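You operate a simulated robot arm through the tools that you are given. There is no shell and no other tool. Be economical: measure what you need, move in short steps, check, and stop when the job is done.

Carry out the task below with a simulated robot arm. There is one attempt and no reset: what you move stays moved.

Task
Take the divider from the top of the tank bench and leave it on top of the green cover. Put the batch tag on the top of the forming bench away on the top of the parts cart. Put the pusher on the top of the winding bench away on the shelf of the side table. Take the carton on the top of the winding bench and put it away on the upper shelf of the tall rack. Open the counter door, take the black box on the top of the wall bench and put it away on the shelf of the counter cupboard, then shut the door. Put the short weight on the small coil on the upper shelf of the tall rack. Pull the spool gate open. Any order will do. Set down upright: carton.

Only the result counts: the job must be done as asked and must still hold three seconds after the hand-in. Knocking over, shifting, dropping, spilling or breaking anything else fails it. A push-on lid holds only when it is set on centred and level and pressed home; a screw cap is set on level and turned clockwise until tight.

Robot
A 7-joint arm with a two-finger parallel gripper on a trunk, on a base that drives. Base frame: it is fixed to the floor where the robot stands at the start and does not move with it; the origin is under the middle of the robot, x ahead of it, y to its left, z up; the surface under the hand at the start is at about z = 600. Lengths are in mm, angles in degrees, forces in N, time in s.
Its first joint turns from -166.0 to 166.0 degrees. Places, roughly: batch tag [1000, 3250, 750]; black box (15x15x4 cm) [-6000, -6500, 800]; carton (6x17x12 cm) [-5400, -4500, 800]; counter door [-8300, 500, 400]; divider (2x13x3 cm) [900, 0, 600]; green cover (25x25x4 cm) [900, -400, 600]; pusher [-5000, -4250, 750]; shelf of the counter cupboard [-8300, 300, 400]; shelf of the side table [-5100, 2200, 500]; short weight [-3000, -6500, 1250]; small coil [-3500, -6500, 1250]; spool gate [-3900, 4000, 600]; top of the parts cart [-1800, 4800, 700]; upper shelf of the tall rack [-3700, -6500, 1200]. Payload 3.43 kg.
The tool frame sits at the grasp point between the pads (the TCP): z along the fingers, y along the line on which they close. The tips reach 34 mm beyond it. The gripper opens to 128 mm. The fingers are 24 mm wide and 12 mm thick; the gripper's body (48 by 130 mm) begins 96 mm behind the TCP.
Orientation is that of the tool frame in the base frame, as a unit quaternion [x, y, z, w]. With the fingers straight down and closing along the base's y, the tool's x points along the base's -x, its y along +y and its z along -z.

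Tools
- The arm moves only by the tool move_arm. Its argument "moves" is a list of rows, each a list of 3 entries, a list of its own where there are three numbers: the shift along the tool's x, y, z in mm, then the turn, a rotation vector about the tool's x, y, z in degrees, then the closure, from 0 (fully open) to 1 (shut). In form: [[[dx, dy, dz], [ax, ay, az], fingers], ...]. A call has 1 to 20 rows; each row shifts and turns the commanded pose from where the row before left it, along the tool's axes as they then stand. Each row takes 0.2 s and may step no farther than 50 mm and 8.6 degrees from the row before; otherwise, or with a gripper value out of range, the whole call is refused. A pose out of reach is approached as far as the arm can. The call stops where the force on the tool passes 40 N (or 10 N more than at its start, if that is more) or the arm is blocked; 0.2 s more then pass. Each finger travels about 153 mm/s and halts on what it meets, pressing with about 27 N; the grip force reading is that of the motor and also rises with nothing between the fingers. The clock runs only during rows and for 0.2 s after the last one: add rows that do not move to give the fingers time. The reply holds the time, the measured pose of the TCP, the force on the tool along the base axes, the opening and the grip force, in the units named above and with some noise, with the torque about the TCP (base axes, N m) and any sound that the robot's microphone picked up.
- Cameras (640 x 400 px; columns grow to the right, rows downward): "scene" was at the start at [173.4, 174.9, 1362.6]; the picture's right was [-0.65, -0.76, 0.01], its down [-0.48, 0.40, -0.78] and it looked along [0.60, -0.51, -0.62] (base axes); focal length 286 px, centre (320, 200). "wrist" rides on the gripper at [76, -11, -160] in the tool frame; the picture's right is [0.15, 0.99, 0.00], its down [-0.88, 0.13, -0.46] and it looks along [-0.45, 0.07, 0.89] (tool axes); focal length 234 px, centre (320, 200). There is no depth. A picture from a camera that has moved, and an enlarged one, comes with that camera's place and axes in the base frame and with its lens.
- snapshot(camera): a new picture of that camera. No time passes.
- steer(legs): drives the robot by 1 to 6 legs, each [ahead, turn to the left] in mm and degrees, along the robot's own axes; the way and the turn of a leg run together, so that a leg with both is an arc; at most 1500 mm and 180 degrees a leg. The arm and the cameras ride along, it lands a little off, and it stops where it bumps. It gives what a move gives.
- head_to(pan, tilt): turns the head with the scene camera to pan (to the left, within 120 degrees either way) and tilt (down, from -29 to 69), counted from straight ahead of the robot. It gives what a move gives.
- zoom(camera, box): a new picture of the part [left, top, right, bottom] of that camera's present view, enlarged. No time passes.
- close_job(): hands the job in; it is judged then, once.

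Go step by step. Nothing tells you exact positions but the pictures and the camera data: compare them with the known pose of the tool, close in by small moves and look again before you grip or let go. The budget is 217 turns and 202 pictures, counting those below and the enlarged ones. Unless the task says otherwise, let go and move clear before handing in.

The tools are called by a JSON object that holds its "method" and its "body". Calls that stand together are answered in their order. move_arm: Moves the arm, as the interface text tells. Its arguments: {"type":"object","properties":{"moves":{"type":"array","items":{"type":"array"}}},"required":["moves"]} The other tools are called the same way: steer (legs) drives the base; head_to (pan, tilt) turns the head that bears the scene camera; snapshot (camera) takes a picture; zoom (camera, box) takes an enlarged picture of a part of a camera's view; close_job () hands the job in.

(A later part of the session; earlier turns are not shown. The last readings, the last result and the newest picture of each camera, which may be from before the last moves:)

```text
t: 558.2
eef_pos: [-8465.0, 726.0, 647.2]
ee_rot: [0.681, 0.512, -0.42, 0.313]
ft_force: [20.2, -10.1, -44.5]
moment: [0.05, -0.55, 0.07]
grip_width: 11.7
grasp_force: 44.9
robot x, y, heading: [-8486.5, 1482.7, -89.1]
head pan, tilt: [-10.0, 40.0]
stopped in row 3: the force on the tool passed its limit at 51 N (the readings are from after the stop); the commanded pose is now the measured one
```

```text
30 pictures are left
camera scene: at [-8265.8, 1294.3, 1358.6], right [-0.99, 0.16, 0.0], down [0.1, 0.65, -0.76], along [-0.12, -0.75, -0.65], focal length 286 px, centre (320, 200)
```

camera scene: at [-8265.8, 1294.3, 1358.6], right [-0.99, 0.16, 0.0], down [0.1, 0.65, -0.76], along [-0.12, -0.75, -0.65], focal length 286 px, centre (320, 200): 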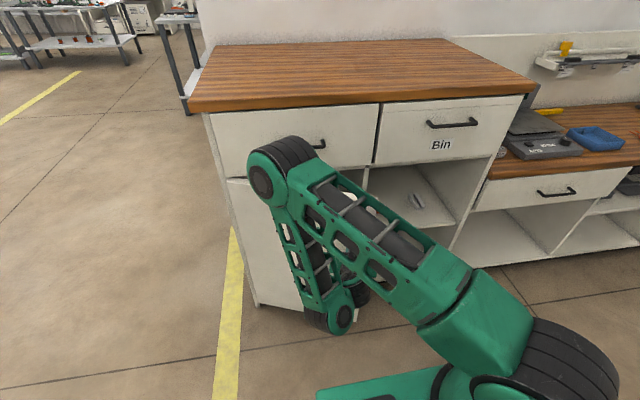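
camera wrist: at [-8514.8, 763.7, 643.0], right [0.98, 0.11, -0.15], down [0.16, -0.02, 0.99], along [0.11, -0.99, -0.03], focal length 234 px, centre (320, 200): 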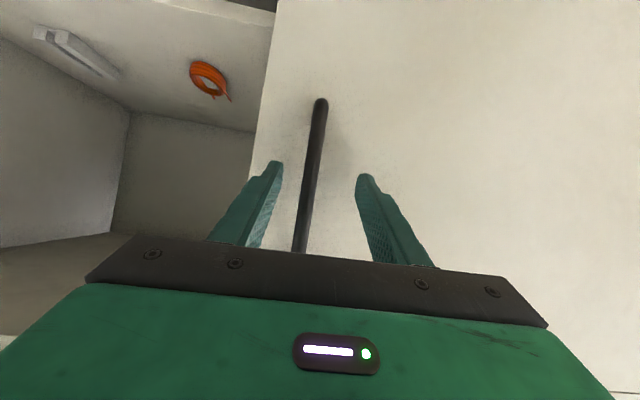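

{"method": "move_arm", "body": {"moves": [[[0, 0, 0], [0, 0, 0], 0.4], [[0, 0, 0], [0, 0, 0], 0.4], [[0, 0, -20], [0, 0, 0], 0.4], [[0, 0, -30], [0, 0, 0], 0.4]]}}

{"method": "steer", "body": {"legs": [[-165, 0]]}}

{"method": "snapshot", "body": {"camera": "wrist"}}

```text
t: 559.2
eef_pos: [-8455.4, 769.1, 675.1]
ee_rot: [0.68, 0.509, -0.426, 0.311]
ft_force: [0.8, -0.4, 0.7]
moment: [0.02, 0.02, -0.02]
grip_width: 76.8
grasp_force: 0.1
robot x, y, heading: [-8488.0, 1484.2, -89.0]
head pan, tilt: [-10.0, 40.0]
```

```text
t: 560.6
eef_pos: [-8458.8, 935.2, 674.2]
ee_rot: [0.681, 0.508, -0.426, 0.311]
ft_force: [-0.3, 0.4, -0.3]
moment: [-0.02, 0.02, -0.02]
grip_width: 76.8
grasp_force: 0.0
robot x, y, heading: [-8487.8, 1652.9, -89.5]
head pan, tilt: [-10.0, 40.0]
```

```text
29 pictures are left
camera wrist: at [-8419.0, 1107.4, 679.0], right [0.96, -0.22, -0.14], down [0.14, -0.02, 0.99], along [-0.22, -0.97, 0.01], focal length 234 px, centre (320, 200)
```

wrist: 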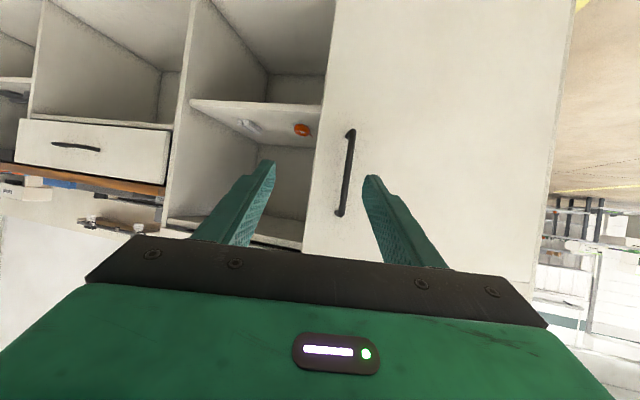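

{"method": "move_arm", "body": {"moves": [[[0, 28, 0], [0, 0, 0], 0.4], [[0, 27.7, 0], [0, 0, 0], 0.4], [[-10, 0, 40], [0, 0, 0], 0.4], [[-10, 0, 40], [0, 0, 0], 0.4], [[-10, 0, 40], [0, 0, 0], 0.4], [[-10, 0, 38], [0, 0, 0], 0.4], [[-6, 0, 22], [0, 0, 0], 0.4], [[0, 0, 0], [0, 0, 0], 0.4]]}}

{"method": "snapshot", "body": {"camera": "wrist"}}

```text
t: 562.4
eef_pos: [-8457.3, 750.9, 649.2]
ee_rot: [0.678, 0.507, -0.428, 0.317]
ft_force: [1.1, 0.2, -0.7]
moment: [0.01, 0.01, -0.02]
grip_width: 76.6
grasp_force: 0.1
robot x, y, heading: [-8488.4, 1651.6, -89.5]
head pan, tilt: [-10.0, 40.0]
```

```text
28 pictures are left
camera wrist: at [-8417.4, 924.4, 650.1], right [0.96, -0.22, -0.14], down [0.14, -0.01, 0.99], along [-0.22, -0.97, 0.02], focal length 234 px, centre (320, 200)
```

wrist: 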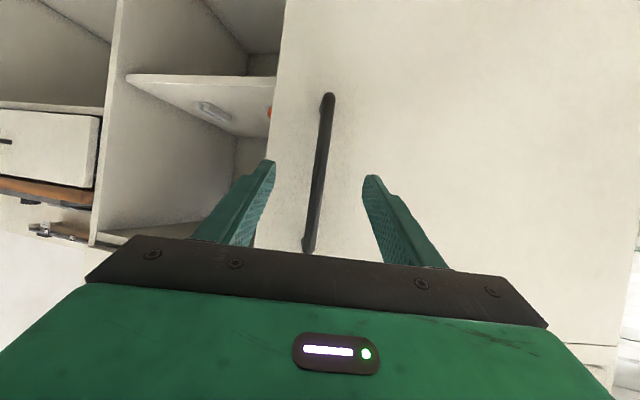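

{"method": "move_arm", "body": {"moves": [[[2, 0, 30], [0, 0, 0], 0.4], [[0, 0, 0], [0, 0, 0], 0.8], [[0, 0, 0], [0, 0, 0], 1], [[0, 0, 0], [0, 0, 0], 1], [[15.6, 6.1, -31.5], [0, 0, 0], 1], [[15.4, 9.4, -31.2], [0, 0, 0], 1], [[15, 12.3, -30.3], [0, 0, 0], 1], [[0, 0, 0], [0, 0, 0], 1]]}}

```text
t: 564.2
eef_pos: [-8410.0, 818.2, 633.5]
ee_rot: [0.678, 0.505, -0.43, 0.316]
ft_force: [-5.5, 4.1, 21.4]
moment: [-1.15, -0.24, -0.18]
grip_width: 11.8
grasp_force: 45.3
robot x, y, heading: [-8488.8, 1649.2, -89.5]
head pan, tilt: [-10.0, 40.0]
```

Holding and opening well; continuing along the arc.

{"method": "move_arm", "body": {"moves": [[[14, 15.2, -30], [0, 0, 0], 1], [[13.3, 18, -29], [0, 0, 0], 1], [[12.5, 20.7, -27], [0, 0, 0], 1], [[12, 23.1, -25], [0, 0, 0], 1], [[0, 0, 0], [0, 0, 0], 1]]}}

{"method": "snapshot", "body": {"camera": "scene"}}

```text
t: 565.4
eef_pos: [-8298.0, 914.3, 632.6]
ee_rot: [0.68, 0.507, -0.427, 0.315]
ft_force: [9.2, -14.6, -9.7]
moment: [0.67, -0.73, 0.17]
grip_width: 11.7
grasp_force: 45.1
robot x, y, heading: [-8489.9, 1648.6, -89.5]
head pan, tilt: [-10.0, 40.0]
```

```text
27 pictures are left
camera scene: at [-8268.9, 1460.5, 1358.8], right [-0.99, 0.16, 0.0], down [0.1, 0.65, -0.76], along [-0.12, -0.75, -0.65], focal length 286 px, centre (320, 200)
```

scene: 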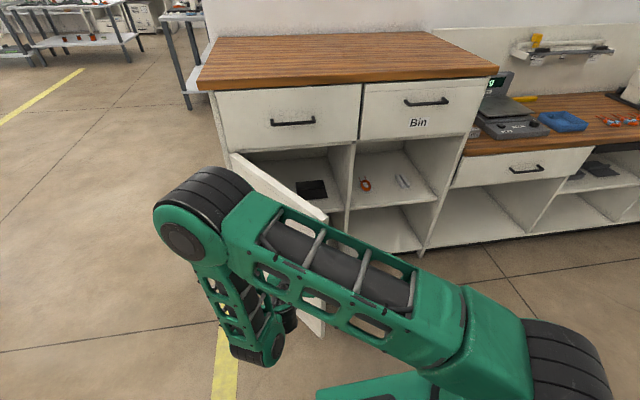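

{"method": "move_arm", "body": {"moves": [[[11.1, 25.8, -22.5], [3.6, 0, 1.8], 1], [[10.9, 26.2, -22.1], [3.6, 0, 1.8], 1], [[10.7, 26.6, -21.7], [3.6, 0, 1.8], 1], [[10.5, 27.1, -21.2], [3.6, 0, 1.8], 1], [[0, 0, 0], [0, 0, 0], 1]]}}

```text
t: 566.6
eef_pos: [-8167.4, 962.0, 633.8]
ee_rot: [0.743, 0.403, -0.468, 0.256]
ft_force: [4.1, -19.3, 33.6]
moment: [0.36, 0.03, 0.14]
grip_width: 11.6
grasp_force: 45.0
robot x, y, heading: [-8487.2, 1648.9, -89.3]
head pan, tilt: [-10.0, 40.0]
```

{"method": "move_arm", "body": {"moves": [[[8.5, 27.5, -22], [3.6, 0, 1.8], 1], [[10, 27.8, -20.3], [3.6, 0, 1.8], 1], [[9.9, 28.3, -20], [3.6, 0, 1.8], 1], [[0, 0, 0], [0, 0, 0], 1]]}}

{"method": "snapshot", "body": {"camera": "scene"}}

```text
t: 567.6
eef_pos: [-8057.2, 968.5, 633.4]
ee_rot: [0.783, 0.324, -0.491, 0.204]
ft_force: [2.8, 27.7, 26.2]
moment: [0.05, 0.2, -0.23]
grip_width: 11.7
grasp_force: 44.6
robot x, y, heading: [-8490.5, 1651.2, -89.1]
head pan, tilt: [-10.0, 40.0]
```

```text
26 pictures are left
camera scene: at [-8269.6, 1463.0, 1359.3], right [-0.99, 0.16, 0.0], down [0.1, 0.64, -0.76], along [-0.12, -0.75, -0.65], focal length 286 px, centre (320, 200)
```

scene: 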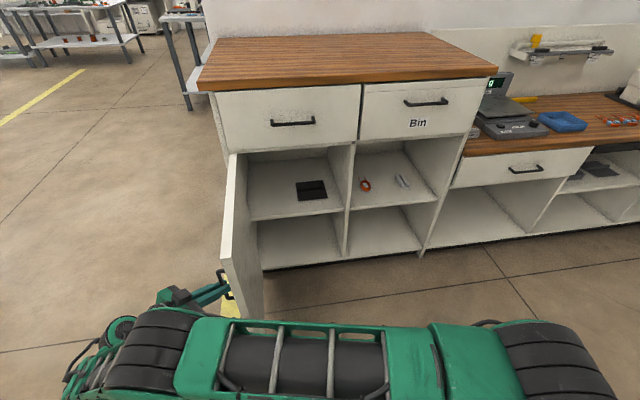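

{"method": "move_arm", "body": {"moves": [[[0, 0, 0], [0, 0, 0], 0.5], [[0, 0, 0], [0, 0, 0], 0.4], [[0, 0, -30], [0, 0, 0], 0.4], [[0, 0, -40], [0, 0, 0], 0.4], [[-40, 0, -20], [0, 0, 0], 0.4], [[-40, 0, -20], [0, 0, 0], 0.4], [[-40, 0, -20], [0, 0, 0], 0.4], [[-40, 0, -20], [0, 0, 0], 0.4], [[-40, 0, -20], [0, 0, 0], 0.4], [[-40, 0, -20], [0, 0, 0], 0.4], [[-40, 0, -20], [0, 0, 0], 0.4], [[-40, 0, -20], [0, 0, 0], 0.4], [[0, 0, 0], [0, 6, 0], 0.4], [[0, 0, 0], [0, 6, 0], 0.4]]}}

```text
t: 570.6
eef_pos: [-8008.3, 1015.3, 1019.1]
ee_rot: [0.829, 0.344, -0.407, 0.17]
ft_force: [0.6, -0.4, -0.8]
moment: [-0.02, 0.02, -0.02]
grip_width: 76.7
grasp_force: 0.1
robot x, y, heading: [-8490.6, 1649.7, -89.1]
head pan, tilt: [-10.0, 40.0]
```

{"method": "move_arm", "body": {"moves": [[[0, 0, 0], [-4.4, 0, -3.4], 0.4], [[0, 0, 0], [-4.4, 0, -3.4], 0.4], [[0, 0, 0], [-4.4, 0, -3.4], 0.4], [[0, 0, 0], [-4.4, 0, -3.4], 0.4], [[0, 0, 0], [-4.4, 0, -3.4], 0.4], [[0, 0, 0], [-4.4, 0, -3.4], 0.4], [[0, 0, 0], [-4.4, 0, -3.4], 0.4], [[0, 0, 0], [-4.4, 0, -3.4], 0.4], [[-4, -46, -7.7], [0, 0, 0], 0.4], [[-4, -46, -7.7], [0, 0, 0], 0.4], [[-4, -46, -7.7], [0, 0, 0], 0.4], [[-4, -46, -7.7], [0, 0, 0], 0.4], [[-4, -46, -7.7], [0, 0, 0], 0.4], [[-4, -46, -7.7], [0, 0, 0], 0.4], [[-4, -46, -7.7], [0, 0, 0], 0.4], [[-4, -46, -7.7], [0, 0, 0], 0.4], [[-4, -46, -7.7], [0, 0, 0], 0.4]]}}

```text
t: 574.2
eef_pos: [-8422.7, 1052.0, 1088.5]
ee_rot: [0.637, 0.631, -0.314, 0.312]
ft_force: [-0.2, -0.6, 0.9]
moment: [-0.01, 0.01, -0.03]
grip_width: 77.0
grasp_force: 0.0
robot x, y, heading: [-8492.0, 1650.2, -89.4]
head pan, tilt: [-10.0, 40.0]
```

Door is open. Now I'll drive back to the wall bench for the black box.

{"method": "steer", "body": {"legs": [[0, 89.4], [1500, 0], [150, 0], [0, -90], [1500, 0], [1500, 0]]}}

{"method": "steer", "body": {"legs": [[1500, 0], [1500, 0], [1050, 0]]}}

```text
t: 590.9
eef_pos: [-6724.7, 1133.4, 1089.9]
ee_rot: [0.566, 0.697, -0.273, 0.345]
ft_force: [-24.6, -4.1, -1.2]
moment: [0.07, -1.66, 2.11]
grip_width: 76.8
grasp_force: 0.2
robot x, y, heading: [-6866.8, 1699.7, -84.0]
head pan, tilt: [-10.0, 40.0]
stopped in leg 4: the robot was blocked; the commanded pose is now the measured one
```

```text
t: 591.6
eef_pos: [-6740.0, 1152.3, 1107.4]
ee_rot: [0.58, 0.674, -0.299, 0.346]
ft_force: [-0.8, 0.9, 0.1]
moment: [-0.04, -0.02, -0.02]
grip_width: 77.0
grasp_force: 0.1
robot x, y, heading: [-6863.3, 1701.5, -84.5]
head pan, tilt: [-10.0, 40.0]
stopped in leg 1: the robot was blocked; the commanded pose is now the measured one
```

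{"method": "head_to", "body": {"pan": 0, "tilt": 25}}

{"method": "snapshot", "body": {"camera": "scene"}}

```text
t: 592.4
eef_pos: [-6739.6, 1152.0, 1106.7]
ee_rot: [0.581, 0.674, -0.299, 0.345]
ft_force: [-0.1, -0.1, 0.6]
moment: [-0.03, 0.0, 0.0]
grip_width: 76.4
grasp_force: 0.1
robot x, y, heading: [-6860.8, 1696.8, -84.4]
head pan, tilt: [0.0, 25.0]
```

```text
25 pictures are left
camera scene: at [-6608.4, 1522.6, 1382.1], right [-1.0, -0.1, 0.0], down [-0.04, 0.43, -0.9], along [0.09, -0.9, -0.44], focal length 286 px, centre (320, 200)
```

scene: 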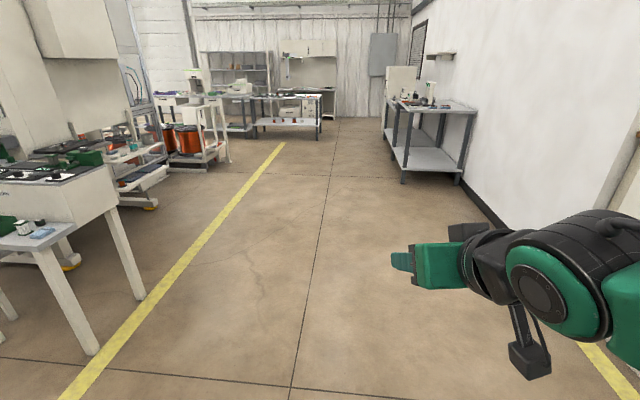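

{"method": "snapshot", "body": {"camera": "wrist"}}

{"method": "head_to", "body": {"pan": 10, "tilt": 60}}

{"method": "snapshot", "body": {"camera": "scene"}}

```text
24 pictures are left
camera wrist: at [-6776.2, 1322.1, 1139.6], right [0.97, 0.23, -0.12], down [0.15, -0.12, 0.98], along [0.21, -0.97, -0.15], focal length 234 px, centre (320, 200)
```

wrist: 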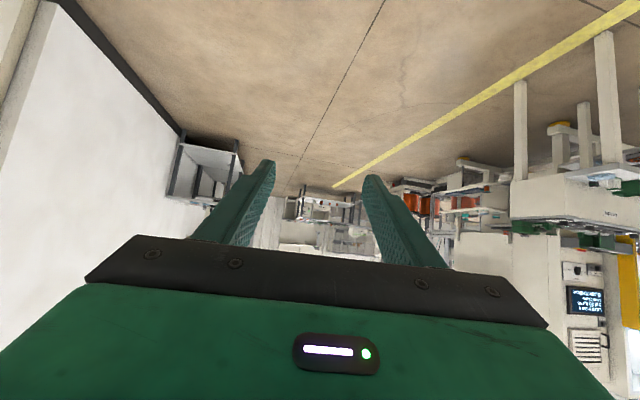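

```text
t: 593.4
eef_pos: [-6739.1, 1150.4, 1107.5]
ee_rot: [0.58, 0.674, -0.299, 0.345]
ft_force: [0.2, -0.2, -0.6]
moment: [-0.01, -0.03, 0.0]
grip_width: 76.6
grasp_force: 0.0
robot x, y, heading: [-6857.8, 1701.2, -84.1]
head pan, tilt: [10.0, 60.0]
```

```text
23 pictures are left
camera scene: at [-6599.5, 1550.9, 1332.6], right [-0.96, -0.27, 0.0], down [-0.23, 0.84, -0.49], along [0.13, -0.47, -0.87], focal length 286 px, centre (320, 200)
```

scene: 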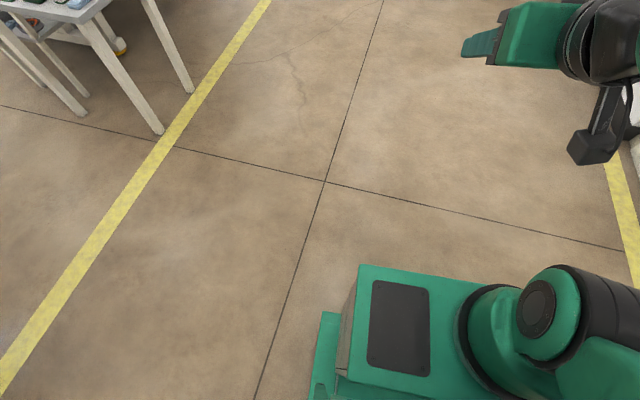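

{"method": "steer", "body": {"legs": [[-150, 0]]}}

{"method": "head_to", "body": {"pan": -75, "tilt": 30}}

{"method": "snapshot", "body": {"camera": "scene"}}

```text
t: 594.9
eef_pos: [-6750.3, 1322.1, 1113.4]
ee_rot: [0.578, 0.679, -0.295, 0.343]
ft_force: [-0.6, -0.5, 0.2]
moment: [-0.01, 0.02, 0.02]
grip_width: 76.9
grasp_force: 0.1
robot x, y, heading: [-6875.9, 1847.0, -84.2]
head pan, tilt: [10.0, 60.0]
stopped in leg 1: the robot was blocked; the commanded pose is now the measured one
```

```text
t: 596.5
eef_pos: [-6752.0, 1320.4, 1114.3]
ee_rot: [0.578, 0.677, -0.297, 0.345]
ft_force: [-0.4, 0.0, 0.0]
moment: [-0.01, 0.01, -0.02]
grip_width: 77.1
grasp_force: 0.1
robot x, y, heading: [-6876.9, 1847.0, -84.3]
head pan, tilt: [-75.0, 30.0]
```

```text
22 pictures are left
camera scene: at [-6713.7, 1726.7, 1374.3], right [-0.35, 0.93, 0.02], down [0.46, 0.19, -0.86], along [-0.81, -0.3, -0.5], focal length 286 px, centre (320, 200)
```

scene: 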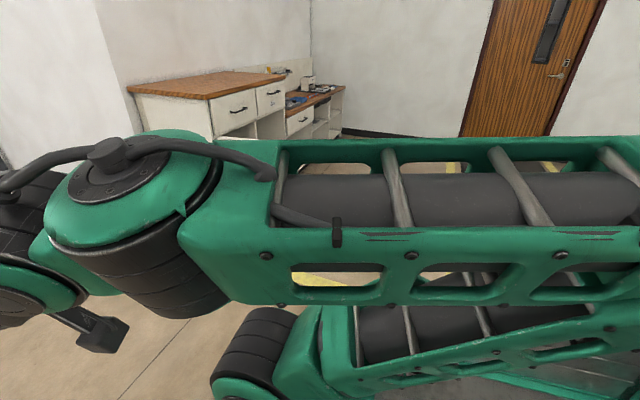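

{"method": "move_arm", "body": {"moves": [[[-20, -14, 27.6], [0, 1, 0], 0.4], [[-20, -14, 27.6], [0, 1, 0], 0.4], [[-20, -14, 27.6], [0, 1, 0], 0.4], [[-20, -14, 27.6], [0, 1, 0], 0.4], [[-20, -14, 27.6], [0, 1, 0], 0.4], [[-20, 0, 27.6], [0, 1, 0], 0.4]]}}

{"method": "steer", "body": {"legs": [[0, -5.8], [1500, 0], [1500, 0]]}}

```text
t: 597.9
eef_pos: [-6790.8, 1113.9, 1113.4]
ee_rot: [0.59, 0.692, -0.271, 0.314]
ft_force: [-0.3, 1.0, 0.3]
moment: [-0.02, 0.04, -0.02]
grip_width: 76.7
grasp_force: 0.0
robot x, y, heading: [-6874.0, 1849.6, -84.4]
head pan, tilt: [-75.0, 30.0]
```

```text
t: 613.0
eef_pos: [-6813.6, -1869.5, 1113.6]
ee_rot: [0.621, 0.665, -0.285, 0.302]
ft_force: [0.9, 0.1, 0.0]
moment: [-0.01, 0.0, -0.01]
grip_width: 77.0
grasp_force: 0.2
robot x, y, heading: [-6830.7, -1128.2, -89.4]
head pan, tilt: [-75.0, 30.0]
```

{"method": "steer", "body": {"legs": [[1500, 0], [1500, 0], [1240, 0], [0, 89.4], [770, 0], [0, -90]]}}

{"method": "head_to", "body": {"pan": 0, "tilt": 35}}

{"method": "snapshot", "body": {"camera": "scene"}}

```text
t: 646.1
eef_pos: [-6261.6, -6126.4, 1122.9]
ee_rot: [0.649, 0.634, -0.302, 0.292]
ft_force: [0.8, -0.3, -0.1]
moment: [0.01, -0.01, 0.01]
grip_width: 77.2
grasp_force: 0.1
robot x, y, heading: [-6195.0, -5403.8, -94.9]
head pan, tilt: [-75.0, 30.0]
```

```text
t: 647.5
eef_pos: [-6260.5, -6111.8, 1130.5]
ee_rot: [0.647, 0.632, -0.307, 0.297]
ft_force: [-0.4, -0.6, -0.8]
moment: [-0.02, 0.02, 0.0]
grip_width: 76.8
grasp_force: 0.1
robot x, y, heading: [-6196.4, -5402.6, -94.8]
head pan, tilt: [0.0, 35.0]
```

```text
21 pictures are left
camera scene: at [-5976.5, -5618.9, 1366.5], right [-1.0, 0.08, 0.0], down [0.05, 0.58, -0.81], along [-0.07, -0.81, -0.58], focal length 286 px, centre (320, 200)
```

scene: 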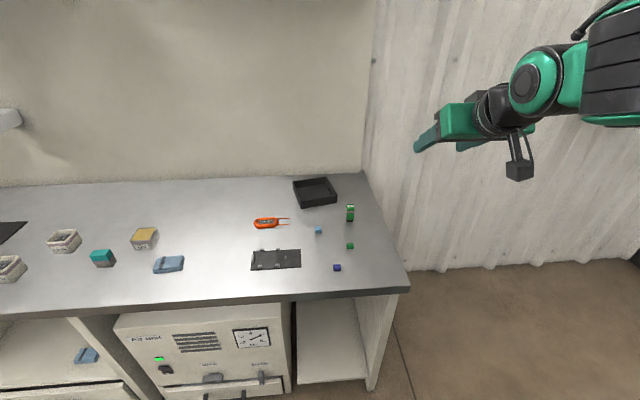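

{"method": "steer", "body": {"legs": [[0, 7], [165, 0]]}}

{"method": "move_arm", "body": {"moves": [[[14.9, 12.7, 38.6], [0, 0, 0], 0.5], [[14.9, 12.7, 38.6], [0, 0, 0], 0.5], [[14.9, 12.7, 38.6], [0, 0, 0], 0.5], [[14.9, 12.7, 38.6], [0, 0, 0], 0.5], [[14.9, 12.7, 38.6], [0, 0, 0], 0.5], [[0, 0, 0], [0, 0, 0], 0.5]]}}

{"method": "snapshot", "body": {"camera": "wrist"}}

{"method": "snapshot", "body": {"camera": "scene"}}

```text
t: 649.6
eef_pos: [-6168.0, -6281.2, 1131.4]
ee_rot: [0.608, 0.67, -0.288, 0.314]
ft_force: [0.1, 0.7, -0.4]
moment: [-0.01, -0.01, -0.03]
grip_width: 77.0
grasp_force: 0.0
robot x, y, heading: [-6180.8, -5566.9, -88.0]
head pan, tilt: [0.0, 35.0]
```

```text
t: 651.0
eef_pos: [-6094.7, -6362.6, 959.0]
ee_rot: [0.605, 0.668, -0.292, 0.319]
ft_force: [0.1, 0.6, 0.0]
moment: [0.02, 0.0, 0.01]
grip_width: 63.9
grasp_force: 0.0
robot x, y, heading: [-6183.5, -5570.0, -88.2]
head pan, tilt: [0.0, 35.0]
```

```text
20 pictures are left
camera wrist: at [-6122.3, -6193.3, 1001.3], right [0.98, 0.19, -0.12], down [0.15, -0.18, 0.97], along [0.16, -0.97, -0.21], focal length 234 px, centre (320, 200)
```

wrist: 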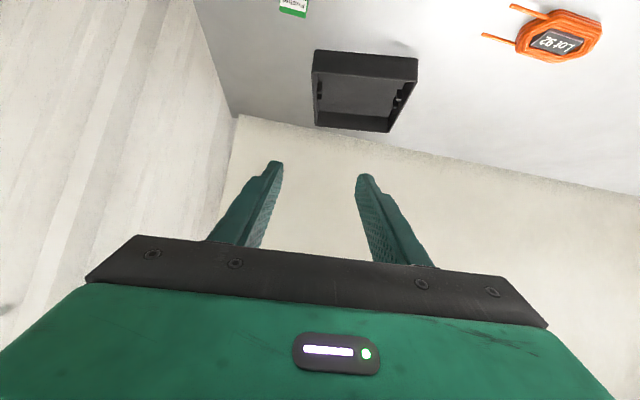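

```text
19 pictures are left
camera scene: at [-5945.5, -5756.6, 1366.5], right [-1.0, -0.04, 0.0], down [-0.02, 0.58, -0.81], along [0.03, -0.81, -0.58], focal length 286 px, centre (320, 200)
```

scene: 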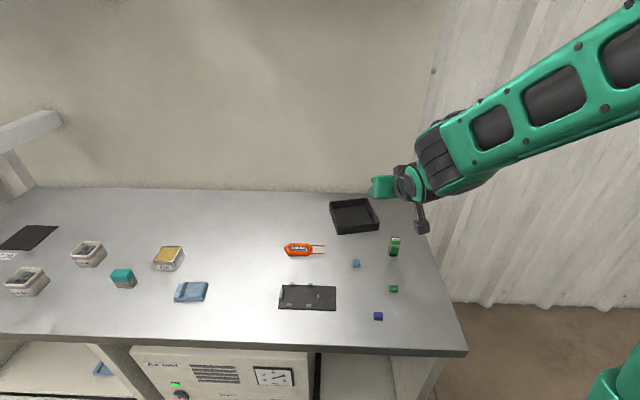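

{"method": "move_arm", "body": {"moves": [[[0, 0, 0], [0, 8, 0], 0.5], [[0, 0, 0], [0, 8, 0], 0.5], [[0, 0, 0], [-2.9, 0, -4.1], 0.5], [[0, 0, 0], [-2.9, 0, -4.1], 0.5], [[-16, -8.2, 35.3], [0, 0, 0], 0.5], [[-16, -8.2, 35.3], [0, 0, 0], 0.5], [[-16, -8.2, 35.3], [0, 0, 0], 0.5], [[-16, -8.2, 35.3], [0, 0, 0], 0.5], [[0, 0, 0], [0, 0, 0], 0.5]]}}

{"method": "snapshot", "body": {"camera": "wrist"}}

```text
t: 653.0
eef_pos: [-6091.1, -6499.9, 879.6]
ee_rot: [0.576, 0.759, -0.185, 0.239]
ft_force: [0.1, 0.6, 0.0]
moment: [-0.02, -0.02, 0.0]
grip_width: 63.9
grasp_force: 0.0
robot x, y, heading: [-6186.0, -5570.8, -88.0]
head pan, tilt: [0.0, 35.0]
```

```text
18 pictures are left
camera wrist: at [-6143.2, -6354.6, 967.2], right [0.92, 0.38, -0.09], down [0.25, -0.4, 0.88], along [0.3, -0.83, -0.47], focal length 234 px, centre (320, 200)
```

wrist: 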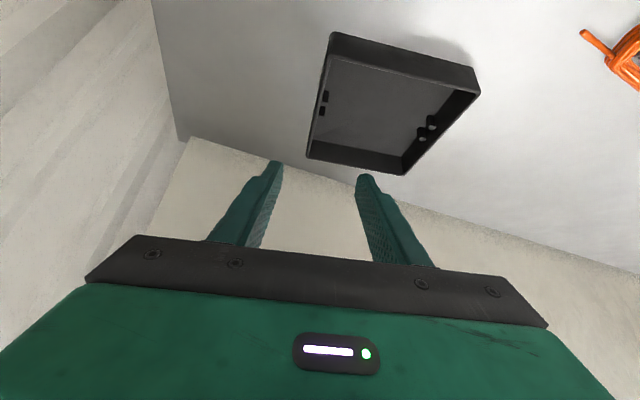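

{"method": "move_arm", "body": {"moves": [[[15.3, -3, 21.8], [0, 0, 0], 0.5], [[15.3, -3, 21.8], [0, 0, 0], 0.5], [[11, -3, 16], [0, 0, 0], 0.5], [[0, 0, 0], [0, 0, 0], 0.5]]}}

{"method": "snapshot", "body": {"camera": "wrist"}}

```text
t: 654.0
eef_pos: [-6099.1, -6504.3, 809.9]
ee_rot: [0.576, 0.759, -0.185, 0.239]
ft_force: [-0.5, 0.5, 0.0]
moment: [-0.03, -0.01, 0.01]
grip_width: 63.8
grasp_force: 0.1
robot x, y, heading: [-6186.5, -5569.7, -87.9]
head pan, tilt: [0.0, 35.0]
```

```text
17 pictures are left
camera wrist: at [-6151.2, -6357.4, 897.1], right [0.92, 0.38, -0.09], down [0.25, -0.4, 0.88], along [0.3, -0.83, -0.47], focal length 234 px, centre (320, 200)
```

wrist: 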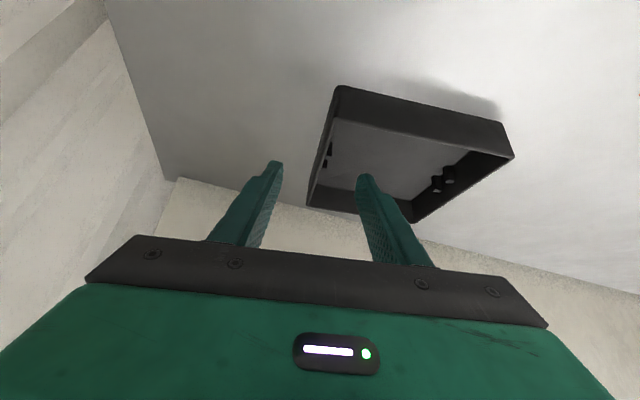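

{"method": "move_arm", "body": {"moves": [[[5.8, 0, 8.2], [0, 0, 0], 0.5], [[5.8, 0, 8.2], [0, 0, 0], 0.5], [[0, 0, 0], [0, 0, 0], 0.5], [[2, 0, 2.9], [0, 0, 0], 0.5], [[0, 0, 0], [0, 0, 0], 0.5], [[2, 0, 2.9], [0, 0, 0], 0.5], [[0, 0, 0], [0, 0, 0], 0.5]]}}

{"method": "snapshot", "body": {"camera": "wrist"}}

```text
t: 655.6
eef_pos: [-6099.3, -6504.9, 782.2]
ee_rot: [0.576, 0.759, -0.184, 0.239]
ft_force: [1.0, 0.2, 0.8]
moment: [0.01, -0.01, 0.0]
grip_width: 64.1
grasp_force: 0.1
robot x, y, heading: [-6186.2, -5569.0, -87.9]
head pan, tilt: [0.0, 35.0]
```

```text
16 pictures are left
camera wrist: at [-6151.5, -6358.2, 868.7], right [0.92, 0.38, -0.09], down [0.25, -0.4, 0.88], along [0.3, -0.83, -0.47], focal length 234 px, centre (320, 200)
```

wrist: 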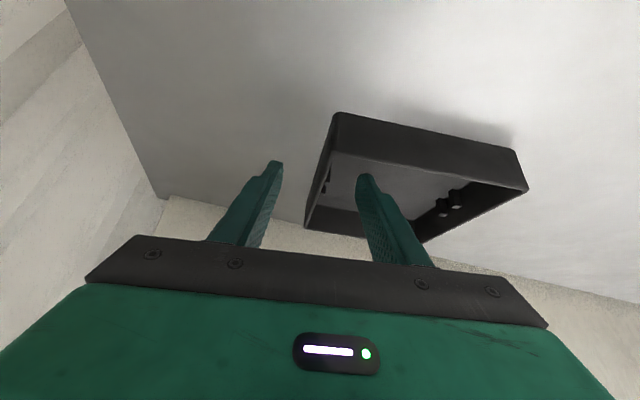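

{"method": "move_arm", "body": {"moves": [[[0, 0, 0], [0, 0, 0], 0.8], [[0, 0, 0], [0, 0, 0], 1], [[0, 0, 0], [0, 0, 0], 1], [[0, 0, 0], [0, 0, 0], 1], [[-5.8, 0, -8.2], [0, 0, 0], 1], [[-11, 0, -16], [0, 0, 0], 1], [[-17, 0, -24], [0, 0, 0], 1], [[0, 0, 0], [0, 0, 0], 1]]}}

{"method": "snapshot", "body": {"camera": "wrist"}}

```text
t: 657.4
eef_pos: [-6099.2, -6503.9, 840.2]
ee_rot: [0.576, 0.759, -0.185, 0.239]
ft_force: [-0.2, -0.4, -0.6]
moment: [0.0, 0.07, -0.01]
grip_width: 11.2
grasp_force: 27.2
robot x, y, heading: [-6187.9, -5573.9, -87.8]
head pan, tilt: [0.0, 35.0]
```

```text
15 pictures are left
camera wrist: at [-6150.9, -6358.2, 927.9], right [0.92, 0.38, -0.09], down [0.25, -0.4, 0.88], along [0.3, -0.83, -0.47], focal length 234 px, centre (320, 200)
```

wrist: 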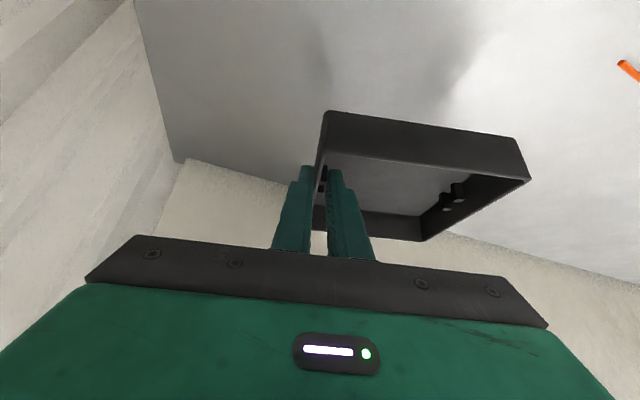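

Tray is held level. I'll raise it and drive back to the counter.

{"method": "move_arm", "body": {"moves": [[[0, 0, -44], [0, 0, 0], 1], [[0, 0, -44], [0, 0, 0], 1], [[0, 0, -44], [0, 0, 0], 1], [[0, 0, -44], [0, 0, 0], 1], [[0, 0, -44], [0, 0, 0], 1], [[0, 0, -44], [0, 0, 0], 1], [[0, 0, -44], [0, 0, 0], 1], [[0, 0, -44], [0, 0, 0], 1]]}}

{"method": "steer", "body": {"legs": [[-165, 0], [0, -92], [660, 0], [0, -90], [1500, 0], [1500, 0]]}}

```text
t: 659.2
eef_pos: [-6153.7, -6307.5, 1126.7]
ee_rot: [0.576, 0.759, -0.184, 0.239]
ft_force: [-0.3, -0.3, -1.5]
moment: [0.03, 0.1, 0.01]
grip_width: 11.1
grasp_force: 26.9
robot x, y, heading: [-6185.6, -5569.8, -88.0]
head pan, tilt: [0.0, 35.0]
```

```text
t: 687.2
eef_pos: [-6786.4, -1616.5, 1126.4]
ee_rot: [0.744, -0.596, -0.235, -0.191]
ft_force: [0.5, 0.5, -1.6]
moment: [-0.03, -0.08, 0.03]
grip_width: 11.3
grasp_force: 27.1
robot x, y, heading: [-6794.3, -2357.1, 89.1]
head pan, tilt: [0.0, 35.0]
```

{"method": "steer", "body": {"legs": [[1500, 0], [1500, 0], [1000, 0], [0, 90.5], [1500, 0], [70, 0]]}}

{"method": "steer", "body": {"legs": [[0, 90]]}}

{"method": "head_to", "body": {"pan": -10, "tilt": 40}}

{"method": "snapshot", "body": {"camera": "scene"}}

```text
t: 718.7
eef_pos: [-8884.5, 1670.2, 1136.0]
ee_rot: [0.946, 0.1, -0.306, 0.029]
ft_force: [0.5, 0.5, -0.9]
moment: [0.09, -0.02, 0.0]
grip_width: 11.4
grasp_force: 26.6
robot x, y, heading: [-8158.9, 1658.2, 178.8]
head pan, tilt: [0.0, 35.0]
```

```text
t: 723.5
eef_pos: [-8161.7, 947.3, 1144.2]
ee_rot: [0.589, 0.744, -0.199, 0.244]
ft_force: [-0.5, 0.1, -1.4]
moment: [0.04, 0.03, 0.01]
grip_width: 11.3
grasp_force: 27.2
robot x, y, heading: [-8178.6, 1656.5, -90.6]
head pan, tilt: [0.0, 35.0]
```

```text
t: 724.2
eef_pos: [-8163.0, 960.9, 1153.5]
ee_rot: [0.589, 0.742, -0.204, 0.247]
ft_force: [-0.8, 0.5, -0.5]
moment: [0.04, 0.08, -0.04]
grip_width: 11.5
grasp_force: 27.2
robot x, y, heading: [-8180.9, 1659.1, -90.4]
head pan, tilt: [-10.0, 40.0]
```

```text
14 pictures are left
camera scene: at [-7963.5, 1463.8, 1359.0], right [-0.98, 0.18, 0.0], down [0.12, 0.64, -0.76], along [-0.14, -0.74, -0.65], focal length 286 px, centre (320, 200)
```

scene: 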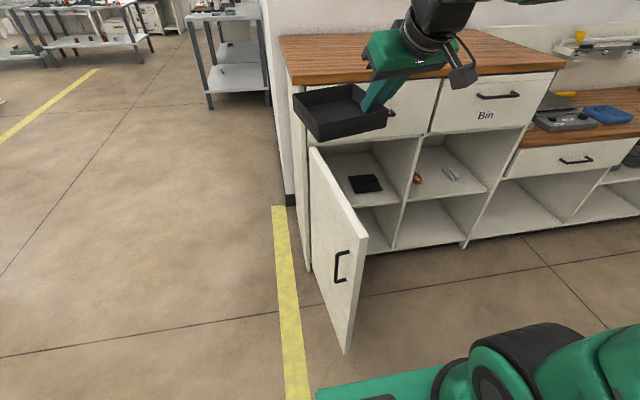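

The door has settled at about 81° open, so I'll line the tray up west of it, farther back, before lowering and driving in.

{"method": "steer", "body": {"legs": [[-500, 0], [0, -50], [230, 0], [0, 50]]}}

{"method": "move_arm", "body": {"moves": [[[0, 0, 0], [2.7, 1, 3.6], 1], [[0, 0, 0], [2.7, 1, 3.6], 1], [[0, 0, 0], [0, 0, 0], 1]]}}

```text
t: 733.6
eef_pos: [-8339.4, 1309.7, 1152.1]
ee_rot: [0.591, 0.74, -0.205, 0.246]
ft_force: [-0.3, -0.3, -1.4]
moment: [0.05, 0.09, 0.03]
grip_width: 11.2
grasp_force: 26.8
robot x, y, heading: [-8362.1, 2004.9, -90.7]
head pan, tilt: [-10.0, 40.0]
```

```text
t: 734.4
eef_pos: [-8339.9, 1324.8, 1161.6]
ee_rot: [0.65, 0.694, -0.218, 0.22]
ft_force: [-0.1, 0.0, 0.2]
moment: [0.04, 0.07, -0.01]
grip_width: 11.3
grasp_force: 27.7
robot x, y, heading: [-8364.1, 2005.4, -91.1]
head pan, tilt: [-10.0, 40.0]
```

{"method": "move_arm", "body": {"moves": [[[11.2, -0.6, 44.1], [0, 0.9, 0], 1], [[11.2, -0.6, 44.1], [0, 0, 0], 1], [[11.2, -0.6, 44.1], [0, 0, 0], 1], [[11.2, -0.6, 44.1], [0, 0, 0], 1], [[11.2, -0.6, 44.1], [0, 0, 0], 1], [[11.2, -0.6, 44.1], [0, 0, 0], 1], [[11.2, -0.6, 44.1], [0, 0, 0], 1], [[11.2, -0.6, 44.1], [0, 0, 0], 1], [[11.2, -0.6, 44.1], [0, 0, 0], 1], [[11.2, -0.6, 44.1], [0, 0, 0], 1], [[11.2, -0.6, 44.1], [0, 0, 0], 1], [[11.2, -0.6, 44.1], [0, 0, 0], 1], [[11.2, -0.6, 44.1], [0, 0, 0], 1]]}}

{"method": "snapshot", "body": {"camera": "wrist"}}

```text
t: 737.2
eef_pos: [-8341.7, 1109.0, 608.3]
ee_rot: [0.651, 0.696, -0.213, 0.216]
ft_force: [-0.6, -0.3, -1.4]
moment: [0.01, 0.1, -0.01]
grip_width: 11.2
grasp_force: 26.8
robot x, y, heading: [-8363.1, 2007.2, -90.6]
head pan, tilt: [-10.0, 40.0]
```

```text
13 pictures are left
camera wrist: at [-8361.7, 1263.8, 696.2], right [0.98, 0.18, -0.1], down [0.17, -0.45, 0.88], along [0.11, -0.88, -0.47], focal length 234 px, centre (320, 200)
```

wrist: 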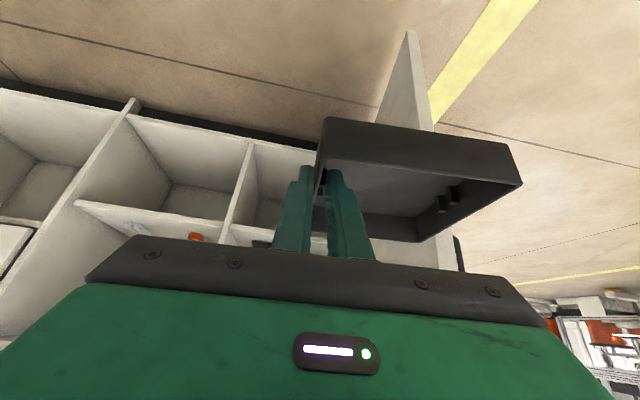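

{"method": "steer", "body": {"legs": [[330, 0]]}}

{"method": "snapshot", "body": {"camera": "wrist"}}

```text
t: 739.4
eef_pos: [-8348.1, 781.3, 609.6]
ee_rot: [0.652, 0.696, -0.212, 0.214]
ft_force: [0.4, -0.9, -1.3]
moment: [0.05, 0.11, 0.01]
grip_width: 11.2
grasp_force: 27.2
robot x, y, heading: [-8366.1, 1676.9, -91.1]
head pan, tilt: [-10.0, 40.0]
```

```text
12 pictures are left
camera wrist: at [-8367.3, 935.0, 696.2], right [0.98, 0.18, -0.1], down [0.17, -0.45, 0.88], along [0.11, -0.88, -0.47], focal length 234 px, centre (320, 200)
```

wrist: 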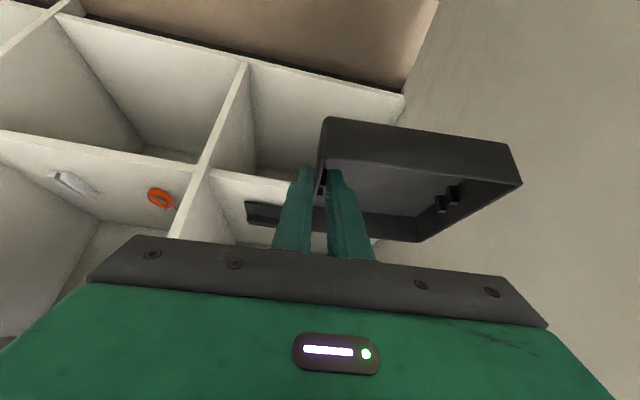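

{"method": "steer", "body": {"legs": [[255, 0]]}}

{"method": "move_arm", "body": {"moves": [[[0, 23, 0], [0, 0, 0], 1], [[0, 23, 0], [0, 0, 0], 1], [[0, 23, 0], [0, 0, 0], 1], [[0, 0, 0], [0, 0, 0], 1]]}}

{"method": "snapshot", "body": {"camera": "wrist"}}

{"method": "snapshot", "body": {"camera": "scene"}}

```text
t: 741.2
eef_pos: [-8347.2, 537.6, 620.4]
ee_rot: [0.648, 0.696, -0.217, 0.22]
ft_force: [0.4, -0.1, -0.8]
moment: [0.05, 0.04, 0.0]
grip_width: 11.4
grasp_force: 27.3
robot x, y, heading: [-8370.1, 1425.7, -90.6]
head pan, tilt: [-10.0, 40.0]
```

```text
t: 742.2
eef_pos: [-8280.3, 549.9, 629.7]
ee_rot: [0.647, 0.695, -0.222, 0.223]
ft_force: [0.9, 0.0, -0.7]
moment: [0.01, 0.08, 0.02]
grip_width: 11.3
grasp_force: 26.8
robot x, y, heading: [-8373.1, 1425.0, -90.9]
head pan, tilt: [-10.0, 40.0]
```

```text
11 pictures are left
camera wrist: at [-8299.4, 705.5, 714.2], right [0.98, 0.18, -0.1], down [0.17, -0.42, 0.89], along [0.12, -0.89, -0.45], focal length 234 px, centre (320, 200)
```

wrist: 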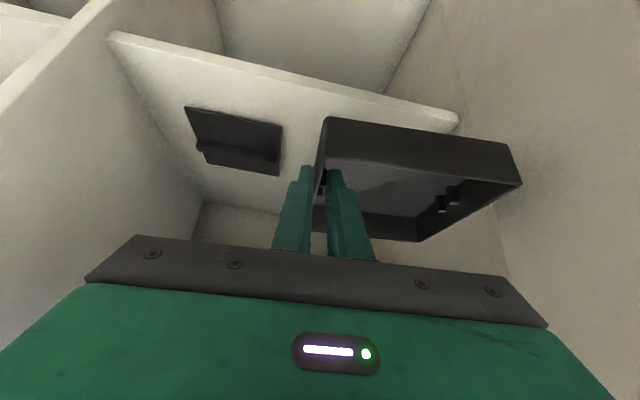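

```text
10 pictures are left
camera scene: at [-8154.8, 1231.1, 1359.0], right [-0.98, 0.19, 0.0], down [0.12, 0.64, -0.76], along [-0.14, -0.74, -0.65], focal length 286 px, centre (320, 200)
```

scene: 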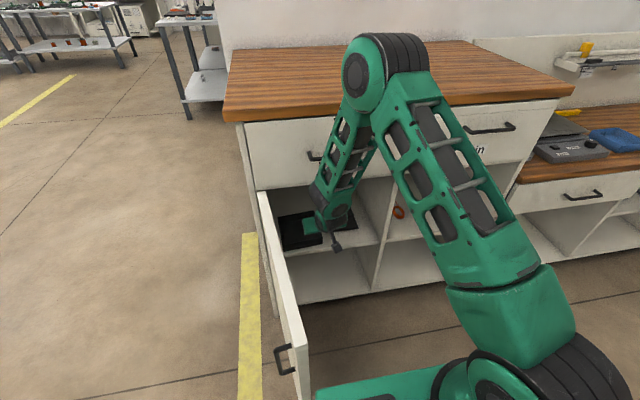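

{"method": "move_arm", "body": {"moves": [[[-20, 0, 14.5], [0, 1.5, 0], 1], [[-20, 0, 14.5], [0, 0, 0], 1], [[-20, 0, 14.5], [0, 0, 0], 1], [[17, 0, 24], [0, 0, 0], 1], [[17, 0, 24], [0, 0, 0], 1], [[0, 0, 0], [0, 0, 0], 1]]}}

{"method": "snapshot", "body": {"camera": "wrist"}}

```text
t: 743.6
eef_pos: [-8276.7, 476.0, 571.2]
ee_rot: [0.65, 0.698, -0.213, 0.214]
ft_force: [0.7, -0.8, -1.4]
moment: [0.0, 0.04, 0.02]
grip_width: 11.2
grasp_force: 27.0
robot x, y, heading: [-8370.7, 1425.7, -90.4]
head pan, tilt: [-10.0, 40.0]
```

```text
9 pictures are left
camera wrist: at [-8295.7, 629.6, 659.4], right [0.98, 0.18, -0.1], down [0.18, -0.45, 0.88], along [0.12, -0.88, -0.47], focal length 234 px, centre (320, 200)
```

wrist: 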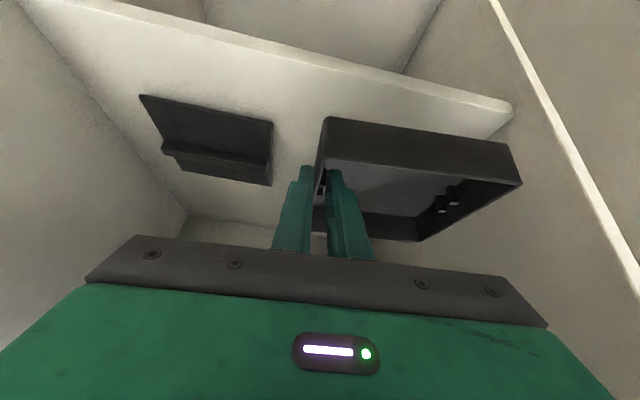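

{"method": "move_arm", "body": {"moves": [[[5.8, 0, 8.2], [0, 0, 0], 1], [[5.8, 0, 8.2], [0, 0, 0], 1], [[0, 0, 0], [0, 0, 0], 1], [[2, 0, 2.9], [0, 0, 0], 1], [[0, 0, 0], [0, 0, 0], 1], [[2, 0, 2.9], [0, 0, 0], 1], [[0, 0, 0], [0, 0, 0], 1], [[2, 0, 2.9], [0, 0, 0], 1], [[0, 0, 0], [0, 0, 0], 1]]}}

```text
t: 745.6
eef_pos: [-8276.0, 475.0, 540.7]
ee_rot: [0.649, 0.698, -0.212, 0.215]
ft_force: [0.3, -0.4, -1.3]
moment: [0.06, 0.1, 0.0]
grip_width: 11.5
grasp_force: 27.8
robot x, y, heading: [-8374.3, 1426.7, -90.6]
head pan, tilt: [-10.0, 40.0]
```

{"method": "move_arm", "body": {"moves": [[[2, 0, 2.9], [0, 0, 0], 1], [[0, 0, 0], [0, 0, 0], 1], [[2, 0, 2.9], [0, 0, 0], 1], [[0, 0, 0], [0, 0, 0], 1], [[1.4, 0, 2], [0, 0, 0], 1], [[0, 0, 0], [0, 0, 0], 1], [[1.4, 0, 2], [0, 0, 0], 1], [[0, 0, 0], [0, 0, 0], 1]]}}

```text
t: 747.5
eef_pos: [-8275.8, 474.6, 527.2]
ee_rot: [0.65, 0.697, -0.213, 0.215]
ft_force: [0.4, -0.7, -0.9]
moment: [0.05, 0.13, 0.0]
grip_width: 11.4
grasp_force: 26.9
robot x, y, heading: [-8373.4, 1426.3, -90.4]
head pan, tilt: [-10.0, 40.0]
```

{"method": "move_arm", "body": {"moves": [[[2, 0, 2.9], [0, 0, 0], 1], [[0, 0, 0], [0, 0, 0], 1], [[1.4, 0, 2], [0, 0, 0], 1], [[0, 0, 0], [0, 0, 0], 1], [[1.4, 0, 2], [0, 0, 0], 1], [[0, 0, 0], [0, 0, 0], 1], [[1.4, 0, 2], [0, 0, 0], 1], [[0, 0, 0], [0, 0, 0], 1]]}}

{"method": "snapshot", "body": {"camera": "wrist"}}

```text
t: 749.2
eef_pos: [-8276.0, 474.7, 517.9]
ee_rot: [0.649, 0.698, -0.212, 0.215]
ft_force: [0.2, -0.7, -1.7]
moment: [0.07, 0.08, 0.03]
grip_width: 11.4
grasp_force: 26.5
robot x, y, heading: [-8374.2, 1422.0, -90.8]
head pan, tilt: [-10.0, 40.0]
```

```text
8 pictures are left
camera wrist: at [-8296.5, 628.5, 605.1], right [0.98, 0.18, -0.1], down [0.18, -0.45, 0.88], along [0.12, -0.88, -0.47], focal length 234 px, centre (320, 200)
```

wrist: 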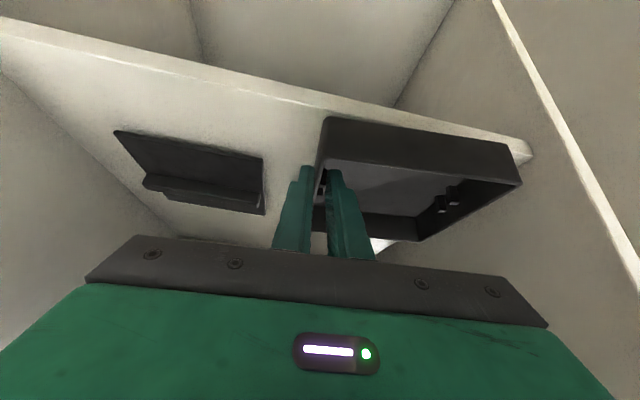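

{"method": "move_arm", "body": {"moves": [[[-12, 0, 8.5], [0, 0, 0], 1], [[-12, 0, 8.5], [0, 0, 0], 1], [[0, 0, 0], [0, 0, 0], 1], [[1.4, 0, 2], [0, 0, 0], 1], [[0, 0, 0], [0, 0, 0], 1], [[1.4, 0, 2], [0, 0, 0], 1], [[0, 0, 0], [0, 0, 0], 1], [[1.4, 0, 2], [0, 0, 0], 1], [[0, 0, 0], [0, 0, 0], 1]]}}

```text
t: 751.2
eef_pos: [-8274.3, 446.0, 509.8]
ee_rot: [0.65, 0.698, -0.213, 0.214]
ft_force: [0.0, -0.3, -1.5]
moment: [0.05, 0.06, 0.02]
grip_width: 11.3
grasp_force: 26.8
robot x, y, heading: [-8372.3, 1426.0, -90.6]
head pan, tilt: [-10.0, 40.0]
```

{"method": "move_arm", "body": {"moves": [[[1.4, 0, 2], [0, 0, 0], 1], [[0, 0, 0], [0, 0, 0], 1], [[1.4, 0, 2], [0, 0, 0], 1], [[0, 0, 0], [0, 0, 0], 1], [[1.4, 0, 2], [0, 0, 0], 1], [[0, 0, 0], [0, 0, 0], 1], [[1.4, 0, 2], [0, 0, 0], 1], [[0, 0, 0], [0, 0, 0], 1], [[1.4, 0, 2], [0, 0, 0], 1], [[0, 0, 0], [0, 0, 0], 1]]}}

```text
t: 753.5
eef_pos: [-8275.3, 446.3, 497.3]
ee_rot: [0.649, 0.698, -0.212, 0.216]
ft_force: [0.4, 0.3, -0.9]
moment: [0.04, 0.05, 0.01]
grip_width: 11.2
grasp_force: 27.3
robot x, y, heading: [-8368.7, 1424.7, -90.5]
head pan, tilt: [-10.0, 40.0]
```

{"method": "move_arm", "body": {"moves": [[[1.7, 0, 2.5], [0, 0, 0], 1], [[0, 0, 0], [0, 0, 0], 1], [[1.7, 0, 2.5], [0, 0, 0], 1], [[0, 0, 0], [0, 0, 0], 1], [[1.7, 0, 2.5], [0, 0, 0], 1], [[0, 0, 0], [0, 0, 0], 1], [[1.7, 0, 2.5], [0, 0, 0], 1], [[0, 0, 0], [0, 0, 0], 1]]}}

{"method": "snapshot", "body": {"camera": "wrist"}}

```text
t: 755.4
eef_pos: [-8273.3, 449.3, 499.4]
ee_rot: [0.647, 0.697, -0.218, 0.221]
ft_force: [0.0, -0.8, -1.9]
moment: [-0.01, 0.07, 0.06]
grip_width: 11.5
grasp_force: 27.1
robot x, y, heading: [-8375.1, 1426.0, -90.6]
head pan, tilt: [-10.0, 40.0]
stopped in row 8: the force on the tool passed its limit at 40 N (the readings are from after the stop); the commanded pose is now the measured one
```

```text
7 pictures are left
camera wrist: at [-8293.8, 604.3, 584.4], right [0.98, 0.18, -0.1], down [0.18, -0.43, 0.88], along [0.12, -0.88, -0.45], focal length 234 px, centre (320, 200)
```

wrist: 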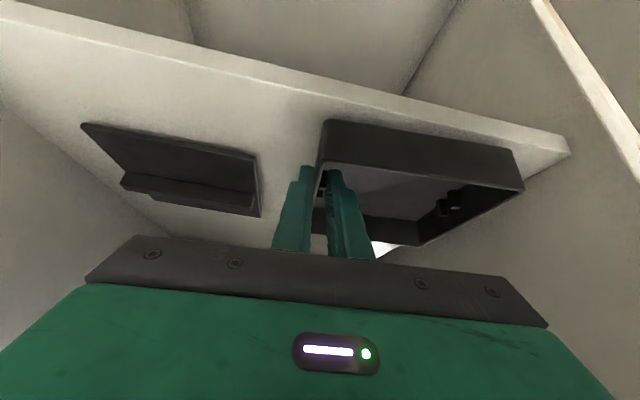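

{"method": "move_arm", "body": {"moves": [[[2.6, 0, 3.5], [0, 0.8, 0], 1], [[0, 0, 0], [0, 0, 0], 1], [[1.5, 0, 2.1], [0, 0, 0], 1], [[0, 0, 0], [0, 0, 0], 1], [[1, 0, 1.3], [0, 0, 0], 1], [[0, 0, 0], [0, 0, 0], 1]]}}

```text
t: 756.8
eef_pos: [-8275.1, 449.2, 490.7]
ee_rot: [0.649, 0.698, -0.214, 0.216]
ft_force: [0.0, -0.6, 0.8]
moment: [-0.19, -0.2, -0.04]
grip_width: 11.5
grasp_force: 26.8
robot x, y, heading: [-8368.9, 1426.2, -90.9]
head pan, tilt: [-10.0, 40.0]
```

{"method": "move_arm", "body": {"moves": [[[0, 0, 0], [0, 0, 0], 0.9], [[0, 0, 0], [0, 0, 0], 0.8], [[0, 0, 0], [0, 0, 0], 0.8], [[-9, 0, -12], [0, 0, 0], 0.8], [[-14, 0, -19], [0, 0, 0], 0.8], [[-18, 0, -24], [0, 0, 0], 0.8], [[0, 0, 0], [0, 0, 0], 0.8]]}}

{"method": "steer", "body": {"legs": [[-300, 0]]}}

{"method": "snapshot", "body": {"camera": "wrist"}}

```text
t: 758.4
eef_pos: [-8273.9, 447.4, 559.7]
ee_rot: [0.649, 0.697, -0.214, 0.216]
ft_force: [0.1, -0.2, 0.1]
moment: [0.04, 0.0, 0.0]
grip_width: 25.4
grasp_force: 0.1
robot x, y, heading: [-8369.8, 1424.0, -90.5]
head pan, tilt: [-10.0, 40.0]
```

```text
t: 760.4
eef_pos: [-8267.3, 749.4, 558.0]
ee_rot: [0.649, 0.697, -0.214, 0.215]
ft_force: [1.0, 0.3, -0.2]
moment: [0.03, -0.01, 0.01]
grip_width: 25.6
grasp_force: 0.1
robot x, y, heading: [-8368.6, 1726.2, -90.6]
head pan, tilt: [-10.0, 40.0]
```

```text
6 pictures are left
camera wrist: at [-8288.6, 903.7, 647.0], right [0.98, 0.19, -0.1], down [0.18, -0.44, 0.88], along [0.12, -0.88, -0.47], focal length 234 px, centre (320, 200)
```

wrist: 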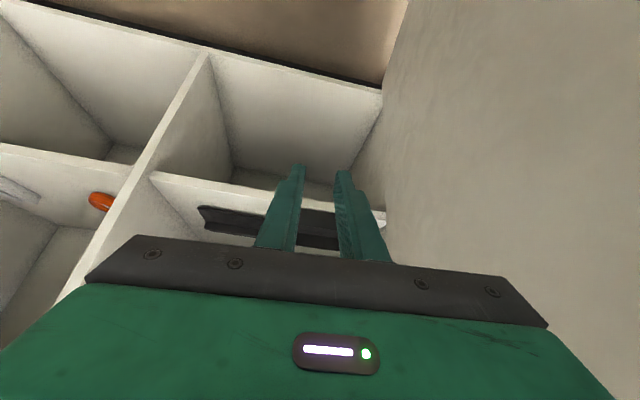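

{"method": "move_arm", "body": {"moves": [[[-13.8, 0, -44.4], [0, 0, 0], 1], [[-13.8, 0, -44.4], [0, 0, 0], 1], [[-13.8, 0, -44.4], [0, 0, 0], 1], [[-13.8, 0, -44.4], [0, 0, 0], 1], [[-13.8, 0, -44.4], [0, 0, 0], 1], [[-13.8, 0, -44.4], [0, 0, 0], 1], [[-13.8, 0, -44.4], [0, 0, 0], 1], [[-13.8, 0, -44.4], [0, 0, 0], 1], [[-13.8, 0, -44.4], [0, 0, 0], 1], [[-13.8, 0, -44.4], [0, 0, 0], 1]]}}

{"method": "steer", "body": {"legs": [[220, 0]]}}

```text
t: 762.6
eef_pos: [-8268.9, 906.3, 1011.9]
ee_rot: [0.647, 0.697, -0.218, 0.22]
ft_force: [0.1, -0.9, -0.8]
moment: [0.04, 0.0, 0.06]
grip_width: 0.4
grasp_force: 27.1
robot x, y, heading: [-8365.0, 1725.3, -90.5]
head pan, tilt: [-10.0, 40.0]
```

```text
t: 764.4
eef_pos: [-8269.9, 683.5, 1011.6]
ee_rot: [0.647, 0.697, -0.218, 0.22]
ft_force: [-0.3, -0.9, 0.0]
moment: [-0.01, 0.01, 0.01]
grip_width: 0.0
grasp_force: 26.8
robot x, y, heading: [-8365.1, 1505.8, -90.4]
head pan, tilt: [-10.0, 40.0]
```

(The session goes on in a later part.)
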